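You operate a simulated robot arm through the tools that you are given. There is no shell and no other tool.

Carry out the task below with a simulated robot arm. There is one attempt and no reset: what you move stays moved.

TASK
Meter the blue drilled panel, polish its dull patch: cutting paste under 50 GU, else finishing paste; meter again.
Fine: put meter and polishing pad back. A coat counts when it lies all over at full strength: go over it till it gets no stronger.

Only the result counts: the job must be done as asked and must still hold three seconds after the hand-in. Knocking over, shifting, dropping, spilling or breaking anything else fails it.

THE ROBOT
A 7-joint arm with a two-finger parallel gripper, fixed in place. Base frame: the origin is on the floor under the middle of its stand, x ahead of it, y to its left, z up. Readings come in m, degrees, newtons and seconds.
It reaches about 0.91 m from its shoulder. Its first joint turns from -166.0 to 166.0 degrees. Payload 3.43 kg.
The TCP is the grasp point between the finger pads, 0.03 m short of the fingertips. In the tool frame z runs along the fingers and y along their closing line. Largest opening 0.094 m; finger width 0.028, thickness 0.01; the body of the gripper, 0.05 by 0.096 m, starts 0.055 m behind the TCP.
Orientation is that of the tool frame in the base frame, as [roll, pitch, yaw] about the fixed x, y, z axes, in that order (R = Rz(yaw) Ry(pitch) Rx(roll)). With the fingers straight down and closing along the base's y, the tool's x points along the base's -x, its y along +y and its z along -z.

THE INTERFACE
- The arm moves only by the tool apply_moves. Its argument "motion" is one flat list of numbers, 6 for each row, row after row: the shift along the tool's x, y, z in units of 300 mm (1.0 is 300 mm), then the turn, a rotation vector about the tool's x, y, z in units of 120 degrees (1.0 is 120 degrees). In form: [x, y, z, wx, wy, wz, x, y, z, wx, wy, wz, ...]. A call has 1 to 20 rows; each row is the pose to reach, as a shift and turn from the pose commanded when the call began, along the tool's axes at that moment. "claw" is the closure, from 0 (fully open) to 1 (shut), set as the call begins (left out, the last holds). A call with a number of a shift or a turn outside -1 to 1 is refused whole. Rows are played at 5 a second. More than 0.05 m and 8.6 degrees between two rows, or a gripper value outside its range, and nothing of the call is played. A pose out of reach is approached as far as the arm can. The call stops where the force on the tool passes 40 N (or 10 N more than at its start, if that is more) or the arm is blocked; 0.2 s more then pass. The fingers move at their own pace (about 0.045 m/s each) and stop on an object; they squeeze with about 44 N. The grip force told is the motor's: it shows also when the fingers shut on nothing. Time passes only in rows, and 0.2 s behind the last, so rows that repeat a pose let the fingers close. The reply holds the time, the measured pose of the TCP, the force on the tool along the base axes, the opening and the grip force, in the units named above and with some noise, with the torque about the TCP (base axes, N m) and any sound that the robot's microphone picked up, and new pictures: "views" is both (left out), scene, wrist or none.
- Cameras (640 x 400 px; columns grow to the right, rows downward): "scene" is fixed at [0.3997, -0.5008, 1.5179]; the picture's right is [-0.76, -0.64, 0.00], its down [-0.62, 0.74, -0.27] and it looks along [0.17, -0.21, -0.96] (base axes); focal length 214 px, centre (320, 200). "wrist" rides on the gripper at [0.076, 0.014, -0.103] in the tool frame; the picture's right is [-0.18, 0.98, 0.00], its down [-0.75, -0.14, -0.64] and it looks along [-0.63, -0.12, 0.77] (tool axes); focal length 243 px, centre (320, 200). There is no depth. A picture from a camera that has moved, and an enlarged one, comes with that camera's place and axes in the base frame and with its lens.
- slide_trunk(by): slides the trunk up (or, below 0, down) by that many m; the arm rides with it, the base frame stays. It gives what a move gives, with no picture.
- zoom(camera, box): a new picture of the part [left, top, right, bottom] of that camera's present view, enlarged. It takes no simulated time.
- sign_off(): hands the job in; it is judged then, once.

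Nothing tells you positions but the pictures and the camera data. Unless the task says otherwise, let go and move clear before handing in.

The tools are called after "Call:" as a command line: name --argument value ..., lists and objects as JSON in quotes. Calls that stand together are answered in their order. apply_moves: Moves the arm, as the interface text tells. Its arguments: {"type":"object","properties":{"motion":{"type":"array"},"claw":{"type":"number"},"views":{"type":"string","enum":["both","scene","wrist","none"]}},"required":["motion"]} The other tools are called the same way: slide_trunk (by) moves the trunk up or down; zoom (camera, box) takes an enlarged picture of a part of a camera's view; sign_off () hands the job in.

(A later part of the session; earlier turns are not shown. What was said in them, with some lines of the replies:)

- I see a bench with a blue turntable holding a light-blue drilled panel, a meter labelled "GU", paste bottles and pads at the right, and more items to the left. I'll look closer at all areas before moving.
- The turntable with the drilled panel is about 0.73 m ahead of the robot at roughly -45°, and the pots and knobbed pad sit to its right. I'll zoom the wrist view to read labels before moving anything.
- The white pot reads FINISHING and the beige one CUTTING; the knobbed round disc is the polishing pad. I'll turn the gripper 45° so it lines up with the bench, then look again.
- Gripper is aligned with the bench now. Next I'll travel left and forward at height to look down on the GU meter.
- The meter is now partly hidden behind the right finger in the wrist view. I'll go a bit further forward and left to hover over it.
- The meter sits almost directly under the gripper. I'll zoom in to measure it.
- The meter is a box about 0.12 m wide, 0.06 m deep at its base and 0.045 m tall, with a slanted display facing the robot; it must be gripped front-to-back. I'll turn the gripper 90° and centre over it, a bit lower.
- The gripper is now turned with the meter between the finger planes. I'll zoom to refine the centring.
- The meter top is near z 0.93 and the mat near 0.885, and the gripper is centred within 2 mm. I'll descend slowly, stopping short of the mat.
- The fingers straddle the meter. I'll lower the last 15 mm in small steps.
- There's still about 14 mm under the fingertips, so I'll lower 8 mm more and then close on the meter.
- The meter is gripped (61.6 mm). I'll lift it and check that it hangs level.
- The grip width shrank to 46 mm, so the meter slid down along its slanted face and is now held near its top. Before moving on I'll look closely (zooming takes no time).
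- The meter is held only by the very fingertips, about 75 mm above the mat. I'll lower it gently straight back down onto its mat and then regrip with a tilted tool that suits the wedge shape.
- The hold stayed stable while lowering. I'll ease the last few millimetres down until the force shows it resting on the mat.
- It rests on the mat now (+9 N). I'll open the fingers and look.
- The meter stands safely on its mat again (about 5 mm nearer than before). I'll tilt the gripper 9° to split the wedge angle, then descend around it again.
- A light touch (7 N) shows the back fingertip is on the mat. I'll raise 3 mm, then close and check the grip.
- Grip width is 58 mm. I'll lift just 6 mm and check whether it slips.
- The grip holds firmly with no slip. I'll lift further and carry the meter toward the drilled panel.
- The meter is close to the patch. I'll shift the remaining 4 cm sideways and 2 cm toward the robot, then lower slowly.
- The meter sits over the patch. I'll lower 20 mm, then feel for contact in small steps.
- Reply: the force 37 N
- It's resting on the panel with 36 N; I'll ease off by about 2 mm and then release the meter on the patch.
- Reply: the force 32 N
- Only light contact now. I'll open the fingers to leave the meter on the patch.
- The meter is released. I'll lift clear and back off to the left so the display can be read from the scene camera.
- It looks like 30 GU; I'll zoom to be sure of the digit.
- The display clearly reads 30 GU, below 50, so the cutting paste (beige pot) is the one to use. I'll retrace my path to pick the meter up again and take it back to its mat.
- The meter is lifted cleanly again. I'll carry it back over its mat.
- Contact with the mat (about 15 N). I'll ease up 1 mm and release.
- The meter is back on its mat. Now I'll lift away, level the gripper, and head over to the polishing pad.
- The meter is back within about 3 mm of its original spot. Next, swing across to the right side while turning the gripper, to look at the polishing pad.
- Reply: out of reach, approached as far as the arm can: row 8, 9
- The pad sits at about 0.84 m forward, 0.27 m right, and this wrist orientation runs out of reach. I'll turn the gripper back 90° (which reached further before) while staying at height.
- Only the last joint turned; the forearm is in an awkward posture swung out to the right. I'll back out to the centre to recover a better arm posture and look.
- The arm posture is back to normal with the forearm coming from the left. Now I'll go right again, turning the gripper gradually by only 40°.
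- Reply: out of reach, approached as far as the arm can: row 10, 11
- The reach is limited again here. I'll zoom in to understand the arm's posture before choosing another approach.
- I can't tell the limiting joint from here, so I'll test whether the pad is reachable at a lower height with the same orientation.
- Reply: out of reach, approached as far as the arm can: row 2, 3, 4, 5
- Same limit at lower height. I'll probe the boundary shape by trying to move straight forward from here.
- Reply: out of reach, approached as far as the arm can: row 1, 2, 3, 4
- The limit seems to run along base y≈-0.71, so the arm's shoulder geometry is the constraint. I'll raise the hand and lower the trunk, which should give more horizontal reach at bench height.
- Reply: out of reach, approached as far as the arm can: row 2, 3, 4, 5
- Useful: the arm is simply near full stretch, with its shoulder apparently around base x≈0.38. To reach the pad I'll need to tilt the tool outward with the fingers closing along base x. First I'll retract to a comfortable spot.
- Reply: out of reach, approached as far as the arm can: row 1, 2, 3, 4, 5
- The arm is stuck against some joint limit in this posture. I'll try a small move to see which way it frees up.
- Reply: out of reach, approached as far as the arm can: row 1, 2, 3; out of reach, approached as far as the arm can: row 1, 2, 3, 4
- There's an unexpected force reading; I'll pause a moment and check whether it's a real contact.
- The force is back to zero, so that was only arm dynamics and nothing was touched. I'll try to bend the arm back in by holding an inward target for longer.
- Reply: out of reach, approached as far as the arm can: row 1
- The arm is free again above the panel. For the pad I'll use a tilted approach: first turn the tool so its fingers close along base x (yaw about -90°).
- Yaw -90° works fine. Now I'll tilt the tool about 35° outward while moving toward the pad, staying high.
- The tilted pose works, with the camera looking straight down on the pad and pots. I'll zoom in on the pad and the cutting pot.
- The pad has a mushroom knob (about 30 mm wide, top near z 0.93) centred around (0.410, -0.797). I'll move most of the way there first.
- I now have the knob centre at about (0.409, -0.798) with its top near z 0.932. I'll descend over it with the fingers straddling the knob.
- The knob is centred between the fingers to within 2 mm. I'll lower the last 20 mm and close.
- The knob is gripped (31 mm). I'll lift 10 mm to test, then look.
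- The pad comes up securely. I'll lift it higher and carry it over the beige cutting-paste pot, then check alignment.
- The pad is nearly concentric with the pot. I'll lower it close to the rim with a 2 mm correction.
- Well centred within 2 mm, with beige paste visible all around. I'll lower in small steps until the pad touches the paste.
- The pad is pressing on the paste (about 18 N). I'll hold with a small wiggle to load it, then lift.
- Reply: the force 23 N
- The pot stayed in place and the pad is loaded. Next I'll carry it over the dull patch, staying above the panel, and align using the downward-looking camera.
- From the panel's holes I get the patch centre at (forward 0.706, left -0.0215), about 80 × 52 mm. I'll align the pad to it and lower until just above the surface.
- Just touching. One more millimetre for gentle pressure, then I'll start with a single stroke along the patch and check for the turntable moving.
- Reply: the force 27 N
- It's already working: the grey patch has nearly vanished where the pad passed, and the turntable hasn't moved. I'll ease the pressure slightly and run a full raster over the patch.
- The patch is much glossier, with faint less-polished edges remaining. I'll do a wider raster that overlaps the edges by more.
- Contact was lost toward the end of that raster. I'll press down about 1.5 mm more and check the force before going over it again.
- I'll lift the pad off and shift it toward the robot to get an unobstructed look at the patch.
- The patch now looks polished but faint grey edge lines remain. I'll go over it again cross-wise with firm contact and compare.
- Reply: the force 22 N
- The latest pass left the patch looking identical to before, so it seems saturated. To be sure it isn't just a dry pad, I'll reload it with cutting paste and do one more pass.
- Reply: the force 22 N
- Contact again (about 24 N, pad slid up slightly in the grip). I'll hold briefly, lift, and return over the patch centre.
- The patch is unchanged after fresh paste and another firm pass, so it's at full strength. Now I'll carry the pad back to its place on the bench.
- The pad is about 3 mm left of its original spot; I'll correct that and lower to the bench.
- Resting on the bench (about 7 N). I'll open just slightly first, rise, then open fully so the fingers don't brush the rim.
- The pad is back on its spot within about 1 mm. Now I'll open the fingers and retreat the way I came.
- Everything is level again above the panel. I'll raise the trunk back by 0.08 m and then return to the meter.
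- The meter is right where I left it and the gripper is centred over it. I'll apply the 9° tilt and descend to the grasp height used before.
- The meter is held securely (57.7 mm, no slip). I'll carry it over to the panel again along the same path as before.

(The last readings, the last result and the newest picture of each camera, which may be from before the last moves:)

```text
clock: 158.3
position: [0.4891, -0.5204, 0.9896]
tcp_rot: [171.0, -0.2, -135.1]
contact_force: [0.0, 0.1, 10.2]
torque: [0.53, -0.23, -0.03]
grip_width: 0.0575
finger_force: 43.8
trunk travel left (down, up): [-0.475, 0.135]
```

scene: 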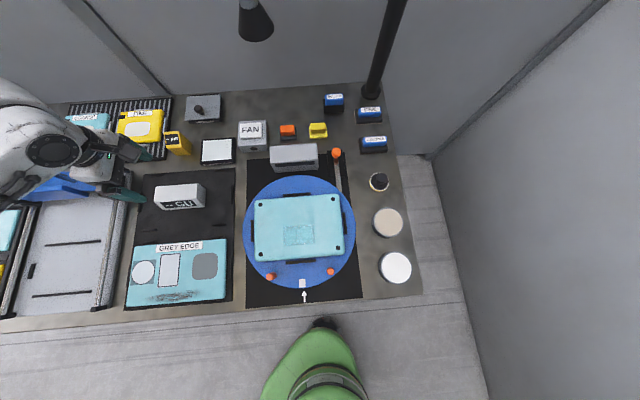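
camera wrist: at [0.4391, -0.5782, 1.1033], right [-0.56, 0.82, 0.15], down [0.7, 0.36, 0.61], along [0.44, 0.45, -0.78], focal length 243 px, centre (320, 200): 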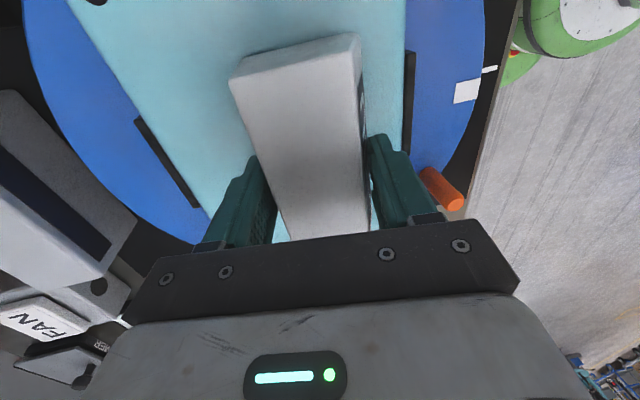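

The meter is resting on the polished patch. I'll release it, lift clear and move aside to read it.

Call:
apply_moves --motion '[0, 0, 0, 0, 0, 0, 0, 0, 0, 0, 0, 0, 0, 0, 0, 0, 0, 0, 0, 0, 0, 0, 0, 0]' --claw 0 --views "none"

Call:
apply_moves --motion '[0, 0.0125, -0.079, 0, 0, 0, 0, 0.025, -0.158, 0, 0, 0, 0, 0.0405, -0.257, 0, 0, 0, 0, 0.0562, -0.3556, 0, 0, 0, -0.12, 0.0624, -0.395, 0, 0, 0, -0.26, 0.0624, -0.395, 0, 0, 0, -0.4, 0.0624, -0.395, 0, 0, 0, -0.54, 0.0624, -0.395, 0, 0, 0, -0.68, 0.0624, -0.395, 0, 0, 0, -0.68, 0.0624, -0.395, 0, 0, 0]' --views "scene"

Call:
zoom --camera "scene" --box '[270, 205, 340, 265]'

```text
clock: 159.3
position: [0.4882, -0.5197, 0.9884]
tcp_rot: [170.9, -0.1, -135.0]
contact_force: [0.4, -0.7, -0.9]
torque: [-0.05, 0.02, 0.01]
grip_width: 0.0938
finger_force: 0.1
trunk travel left (down, up): [-0.475, 0.135]
```

```text
clock: 161.5
position: [0.6345, -0.3745, 1.1085]
tcp_rot: [170.9, -0.1, -135.0]
contact_force: [-0.4, -0.1, 0.3]
torque: [-0.04, 0.02, 0.0]
grip_width: 0.0941
finger_force: 0.1
trunk travel left (down, up): [-0.475, 0.135]
```

scene: 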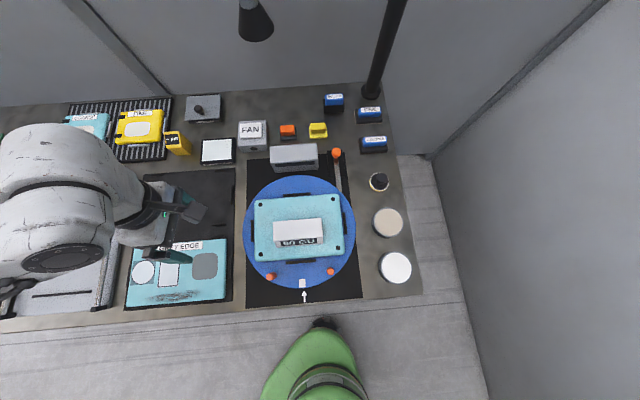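

```text
6.67 times, centred on (305, 235) of scene
camera zoom: at [0.3997, -0.5008, 1.5179], right [-0.76, -0.64, 0.0], down [-0.62, 0.74, -0.27], along [0.17, -0.21, -0.96], focal length 1430 px, centre (420, -33)
```

zoom: 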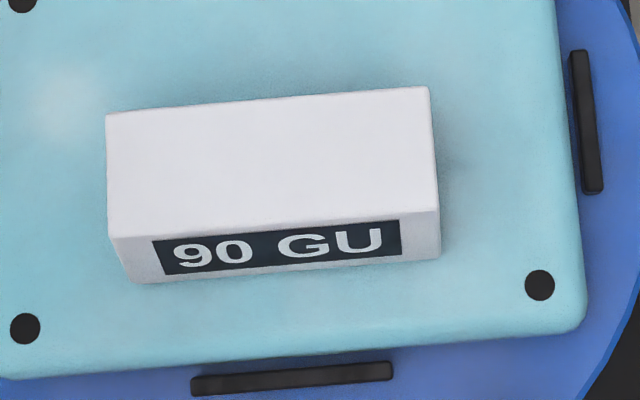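

The meter now reads 90 GU, up from 30. I'll retrace to pick the meter up and return it to its mat.

Call:
apply_moves --motion '[0.14, 0, 0, 0, 0, 0, 0.28, 0, 0, 0, 0, 0, 0.42, 0, 0, 0, 0, 0, 0.56, 0, 0, 0, 0, 0, 0.68, 0, 0, 0, 0, 0, 0.68, -0.0125, 0.079, 0, 0, 0, 0.68, -0.025, 0.158, 0, 0, 0, 0.68, -0.0405, 0.257, 0, 0, 0, 0.68, -0.0525, 0.332, 0, 0, 0, 0.68, -0.062, 0.393, 0, 0, 0, 0.68, -0.062, 0.393, 0, 0, 0]' --views "wrist"

Call:
apply_moves --motion '[0, 0, 0, 0, 0, 0, 0, 0, 0, 0, 0, 0, 0, 0, 0, 0, 0, 0, 0, 0, 0, 0, 0, 0, 0, 0, 0, 0, 0, 0]' --claw 1 --views "none"

Call:
apply_moves --motion '[0, 0.0016, -0.0099, 0, 0, 0, 0, 0.0031, -0.0198, 0, 0, 0, 0, 0.0047, -0.0297, 0, 0, 0, 0, 0.0047, -0.0297, 0, 0, 0]' --views "wrist"

```text
clock: 163.9
position: [0.4877, -0.5201, 0.9874]
tcp_rot: [170.9, -0.2, -135.1]
contact_force: [-0.7, 0.4, 0.7]
torque: [0.0, 0.0, 0.02]
grip_width: 0.0939
finger_force: 0.0
trunk travel left (down, up): [-0.475, 0.135]
camera wrist: at [0.4353, -0.5749, 1.0913], right [-0.56, 0.82, 0.15], down [0.7, 0.36, 0.61], along [0.44, 0.45, -0.78], focal length 243 px, centre (320, 200)
```

wrist: 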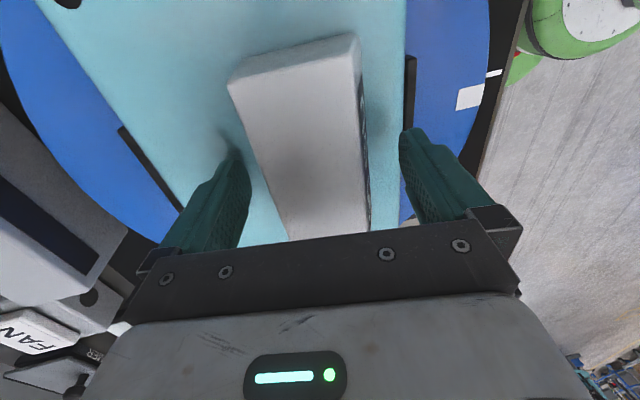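

```text
clock: 165.1
position: [0.4878, -0.5197, 0.9884]
tcp_rot: [170.9, 0.0, -135.0]
contact_force: [-0.6, 0.2, 0.0]
torque: [0.0, 0.01, 0.0]
grip_width: 0.0579
finger_force: 43.9
trunk travel left (down, up): [-0.475, 0.135]
```

```text
clock: 166.1
position: [0.4898, -0.52, 0.9986]
tcp_rot: [170.9, 0.0, -134.9]
contact_force: [-0.1, 0.1, -3.2]
torque: [-0.05, 0.0, 0.03]
grip_width: 0.0581
finger_force: 44.1
trunk travel left (down, up): [-0.475, 0.135]
camera wrist: at [0.4365, -0.5747, 1.1013], right [-0.56, 0.82, 0.15], down [0.7, 0.36, 0.61], along [0.44, 0.45, -0.78], focal length 243 px, centre (320, 200)
```

wrist: 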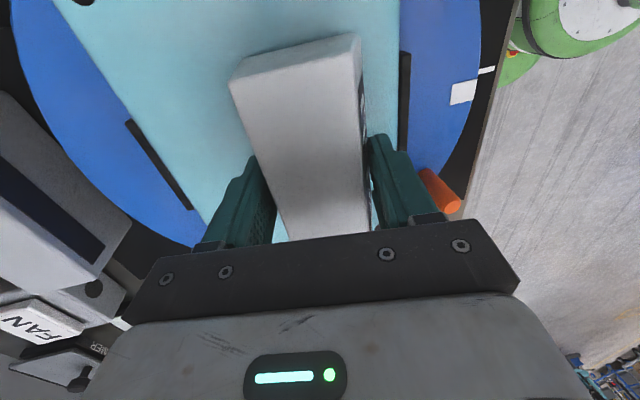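

Lifted securely. I'll carry it back over its mat.

Call:
apply_moves --motion '[0, 0.008, -0.05, 0, 0, 0, 0, 0.0167, -0.1053, 0, 0, 0, -0.05, 0.0, -0.108, 0, 0, 0, -0.15, -0.04, -0.114, 0, 0, 0, -0.26, -0.085, -0.121, 0, 0, 0, -0.37, -0.13, -0.128, 0, 0, 0, -0.48, -0.175, -0.135, 0, 0, 0, -0.59, -0.22, -0.142, 0, 0, 0, -0.7, -0.265, -0.149, 0, 0, 0, -0.81, -0.305, -0.155, 0, 0, 0, -0.9, -0.345, -0.162, 0, 0, 0, -0.96, -0.37, -0.166, 0, 0, 0, -0.96, -0.37, -0.166, 0, 0, 0]' --views "wrist"

```text
clock: 168.9
position: [0.7754, -0.4022, 1.0299]
tcp_rot: [170.8, -0.1, -135.0]
contact_force: [0.2, -0.8, -3.3]
torque: [-0.04, 0.0, -0.03]
grip_width: 0.0581
finger_force: 44.1
trunk travel left (down, up): [-0.475, 0.135]
camera wrist: at [0.7229, -0.4562, 1.1325], right [-0.56, 0.82, 0.16], down [0.7, 0.36, 0.61], along [0.44, 0.45, -0.78], focal length 243 px, centre (320, 200)
```

wrist: 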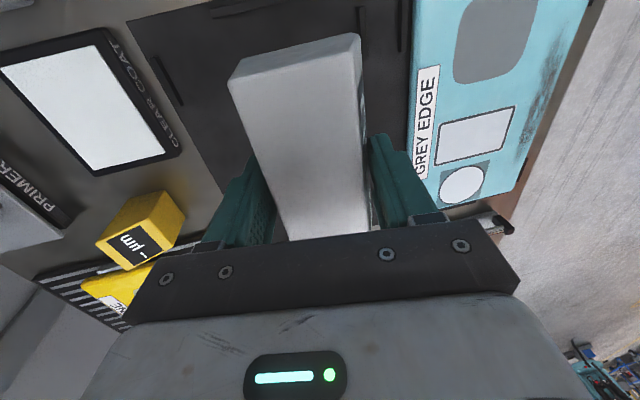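

Call:
apply_moves --motion '[-0.1, -0.04, -0.006, 0, 0, 0, -0.1853, -0.0721, -0.0114, 0, 0, 0, -0.1853, -0.083, 0.058, 0, 0, 0, -0.1853, -0.095, 0.135, 0, 0, 0, -0.1853, -0.106, 0.203, 0, 0, 0, -0.1853, -0.115, 0.26, 0, 0, 0, -0.1853, -0.12, 0.292, 0, 0, 0, -0.1853, -0.123, 0.311, 0, 0, 0, -0.1853, -0.123, 0.311, 0, 0, 0]' --views "wrist"

Call:
zoom --camera "scene" --box '[130, 160, 240, 230]'

```text
clock: 170.9
position: [0.829, -0.3743, 0.9315]
tcp_rot: [170.8, -0.1, -135.0]
contact_force: [-0.6, 0.3, -3.3]
torque: [0.0, -0.04, -0.02]
grip_width: 0.0578
finger_force: 44.0
trunk travel left (down, up): [-0.475, 0.135]
camera wrist: at [0.7771, -0.429, 1.0344], right [-0.56, 0.82, 0.16], down [0.7, 0.36, 0.61], along [0.44, 0.45, -0.78], focal length 243 px, centre (320, 200)
```

wrist: 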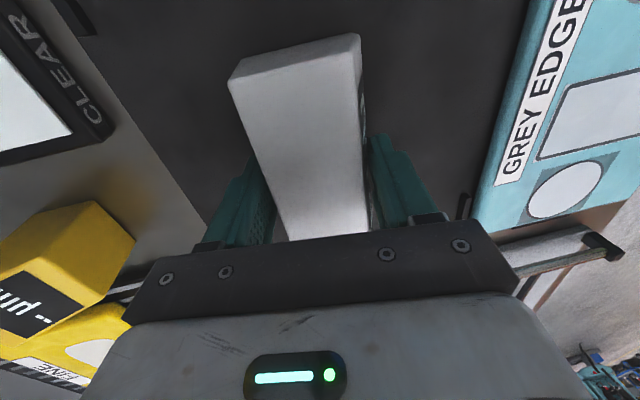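

```text
5.71 times, centred on (185, 195) of scene
camera zoom: at [0.3997, -0.5008, 1.5179], right [-0.76, -0.64, 0.0], down [-0.62, 0.74, -0.27], along [0.17, -0.21, -0.96], focal length 1226 px, centre (1091, 229)
```

zoom: 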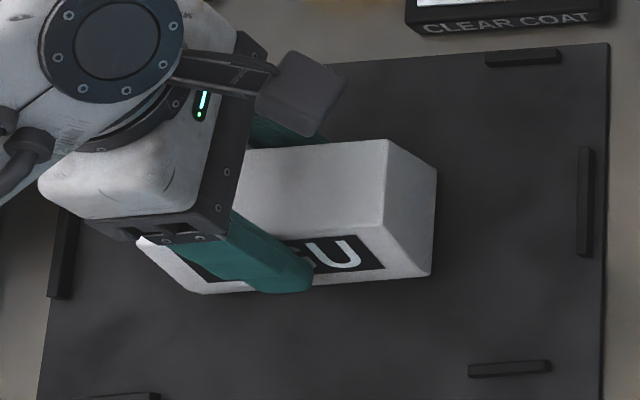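

I'm about 3.5 mm short and 2 mm left of the original spot. I'll correct that before touching down.

Call:
apply_moves --motion '[0.0067, -0.0115, -0.0018, 0, 0, 0, 0.0067, -0.0125, 0.005, 0, 0, 0, 0.0067, -0.0125, 0.005, 0, 0, 0]' --views "none"

Call:
zoom --camera "scene" --box '[130, 160, 240, 230]'

```text
clock: 171.7
position: [0.8297, -0.3776, 0.9283]
tcp_rot: [170.8, 0.0, -134.9]
contact_force: [-0.3, 0.6, -4.4]
torque: [-0.02, 0.0, -0.02]
grip_width: 0.0581
finger_force: 43.9
trunk travel left (down, up): [-0.475, 0.135]
```

```text
5.71 times, centred on (185, 195) of scene
camera zoom: at [0.3997, -0.5008, 1.5179], right [-0.76, -0.64, 0.0], down [-0.62, 0.74, -0.27], along [0.17, -0.21, -0.96], focal length 1226 px, centre (1091, 229)
```

zoom: 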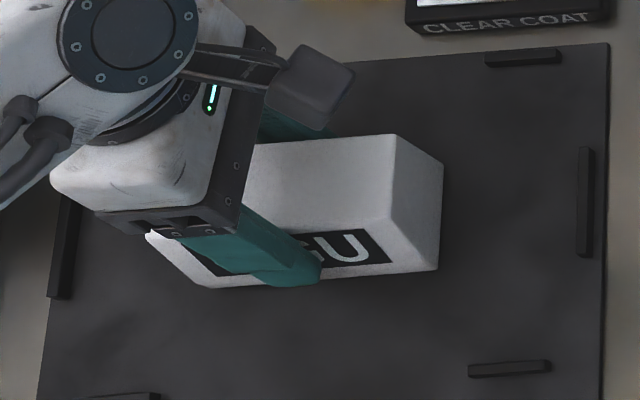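

Now it matches the original picture to within a pixel. I'll lower the last millimetres to contact.

Call:
apply_moves --motion '[0, -0.0008, 0.005, 0, 0, 0, 0, -0.0008, 0.005, 0, 0, 0]' --views "none"

```text
clock: 172.3
position: [0.8312, -0.3787, 0.9264]
tcp_rot: [170.8, -0.1, -134.9]
contact_force: [0.1, 0.2, -3.1]
torque: [-0.01, 0.01, 0.02]
grip_width: 0.0581
finger_force: 44.3
trunk travel left (down, up): [-0.475, 0.135]
```

Call:
apply_moves --motion '[0, -0.0006, 0.004, 0, 0, 0, 0, -0.0006, 0.004, 0, 0, 0]' --views "none"

```text
clock: 172.9
position: [0.8321, -0.3778, 0.9265]
tcp_rot: [171.0, 0.0, -135.0]
contact_force: [-1.6, 3.7, 8.3]
torque: [0.08, 0.53, -0.06]
grip_width: 0.0581
finger_force: 44.3
trunk travel left (down, up): [-0.475, 0.135]
```

Contact made. Releasing and lifting clear.

Call:
apply_moves --motion '[0, 0, 0, 0, 0, 0, 0, 0, 0, 0, 0, 0, 0, 0, 0, 0, 0, 0, 0, 0, 0, 0, 0, 0]' --claw 0 --views "none"

Call:
apply_moves --motion '[0, 0.0156, -0.0988, 0, 0, 0, 0, 0.0312, -0.1976, 0, 0, 0, 0, 0.052, -0.329, 0, 0, 0, 0, 0.0728, -0.461, 0, 0, 0, 0, 0.0936, -0.593, 0.0375, 0, 0, -0.05, 0.104, -0.66, 0.075, 0, 0, -0.05, 0.104, -0.66, 0.075, 0, 0]'

Call:
zoom --camera "scene" --box '[130, 160, 240, 230]'

Call:
zoom --camera "scene" --box '[240, 160, 420, 300]'

Call:
zoom --camera "scene" --box '[260, 190, 350, 260]'

```text
clock: 173.9
position: [0.8302, -0.3777, 0.926]
tcp_rot: [170.9, 0.0, -135.0]
contact_force: [0.5, -0.3, -0.7]
torque: [-0.01, 0.01, 0.0]
grip_width: 0.0939
finger_force: 0.0
trunk travel left (down, up): [-0.475, 0.135]
```

```text
clock: 175.5
position: [0.8426, -0.3692, 1.1301]
tcp_rot: [180.0, -0.1, -135.0]
contact_force: [0.3, 0.3, -0.1]
torque: [0.01, 0.0, 0.04]
grip_width: 0.0941
finger_force: 0.0
trunk travel left (down, up): [-0.475, 0.135]
camera wrist: at [0.7784, -0.4121, 1.2319], right [-0.57, 0.82, 0.0], down [0.63, 0.43, 0.64], along [0.53, 0.36, -0.77], focal length 243 px, centre (320, 200)
```

scene: 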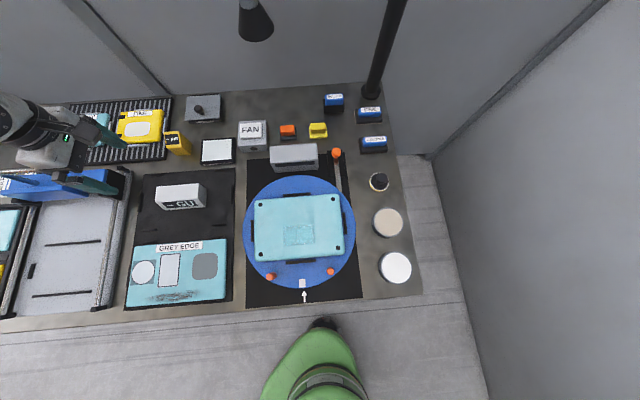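
wrist: 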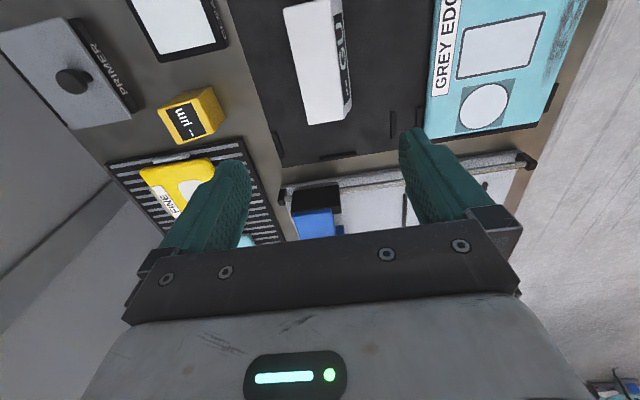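

```text
5.71 times, centred on (185, 195) of scene
camera zoom: at [0.3997, -0.5008, 1.5179], right [-0.76, -0.64, 0.0], down [-0.62, 0.74, -0.27], along [0.17, -0.21, -0.96], focal length 1226 px, centre (1091, 229)
```

zoom: 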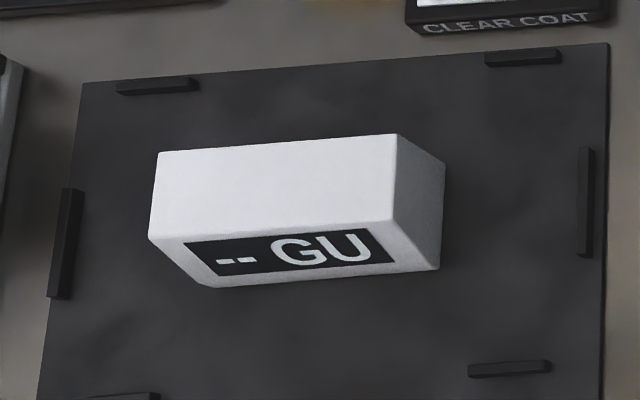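

```text
2.86 times, centred on (330, 230) of scene
camera zoom: at [0.3997, -0.5008, 1.5179], right [-0.76, -0.64, 0.0], down [-0.62, 0.74, -0.27], along [0.17, -0.21, -0.96], focal length 613 px, centre (291, 114)
```

zoom: 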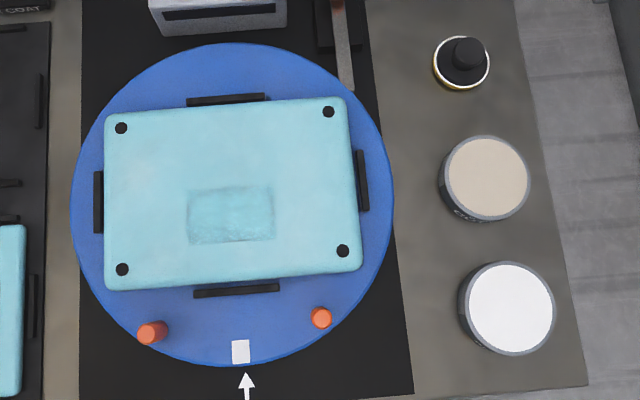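

```text
5.71 times, centred on (305, 225) of scene
camera zoom: at [0.3997, -0.5008, 1.5179], right [-0.76, -0.64, 0.0], down [-0.62, 0.74, -0.27], along [0.17, -0.21, -0.96], focal length 1226 px, centre (406, 57)
```

zoom: 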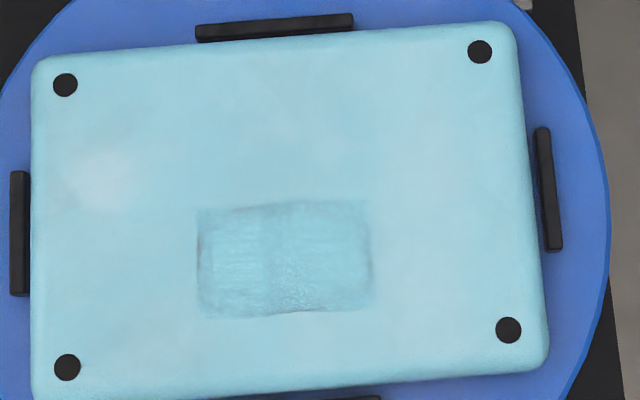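

The meter is back exactly where it started, the pad stands on its original spot, and the turntable, pots and lever are unmoved. The patch went from 30 GU to 90 GU with cutting paste, and the gripper is empty and clear, so I'm handing in.

Call:
sign_off

```text
The job is handed in.
```

The blue drilled panel's dull patch is polished, and its gloss went from 30 GU to 90 GU. I've handed the job in.

- **First reading:** the meter showed 30 GU, below 50, so I used the cutting paste (beige pot).
- **Polishing:** I went over the whole patch several times. Then I reloaded the pad and did one more firm pass, which changed nothing visible, so I took the coat as full strength. Faint grey lines remained at the patch edges. Extra passes over them made no difference.
- **Second reading:** 90 GU.
- **Put back:** the meter sits where it was to within about a pixel in the camera view. The pad is within about 1 mm of its original spot.
- **Slip on the way:** on my first lift, the meter slid down in the gripper. I lowered it back onto its mat and regripped it before going on; it was never dropped.

In the last pictures the turntable, panel and both paste pots looked unmoved.
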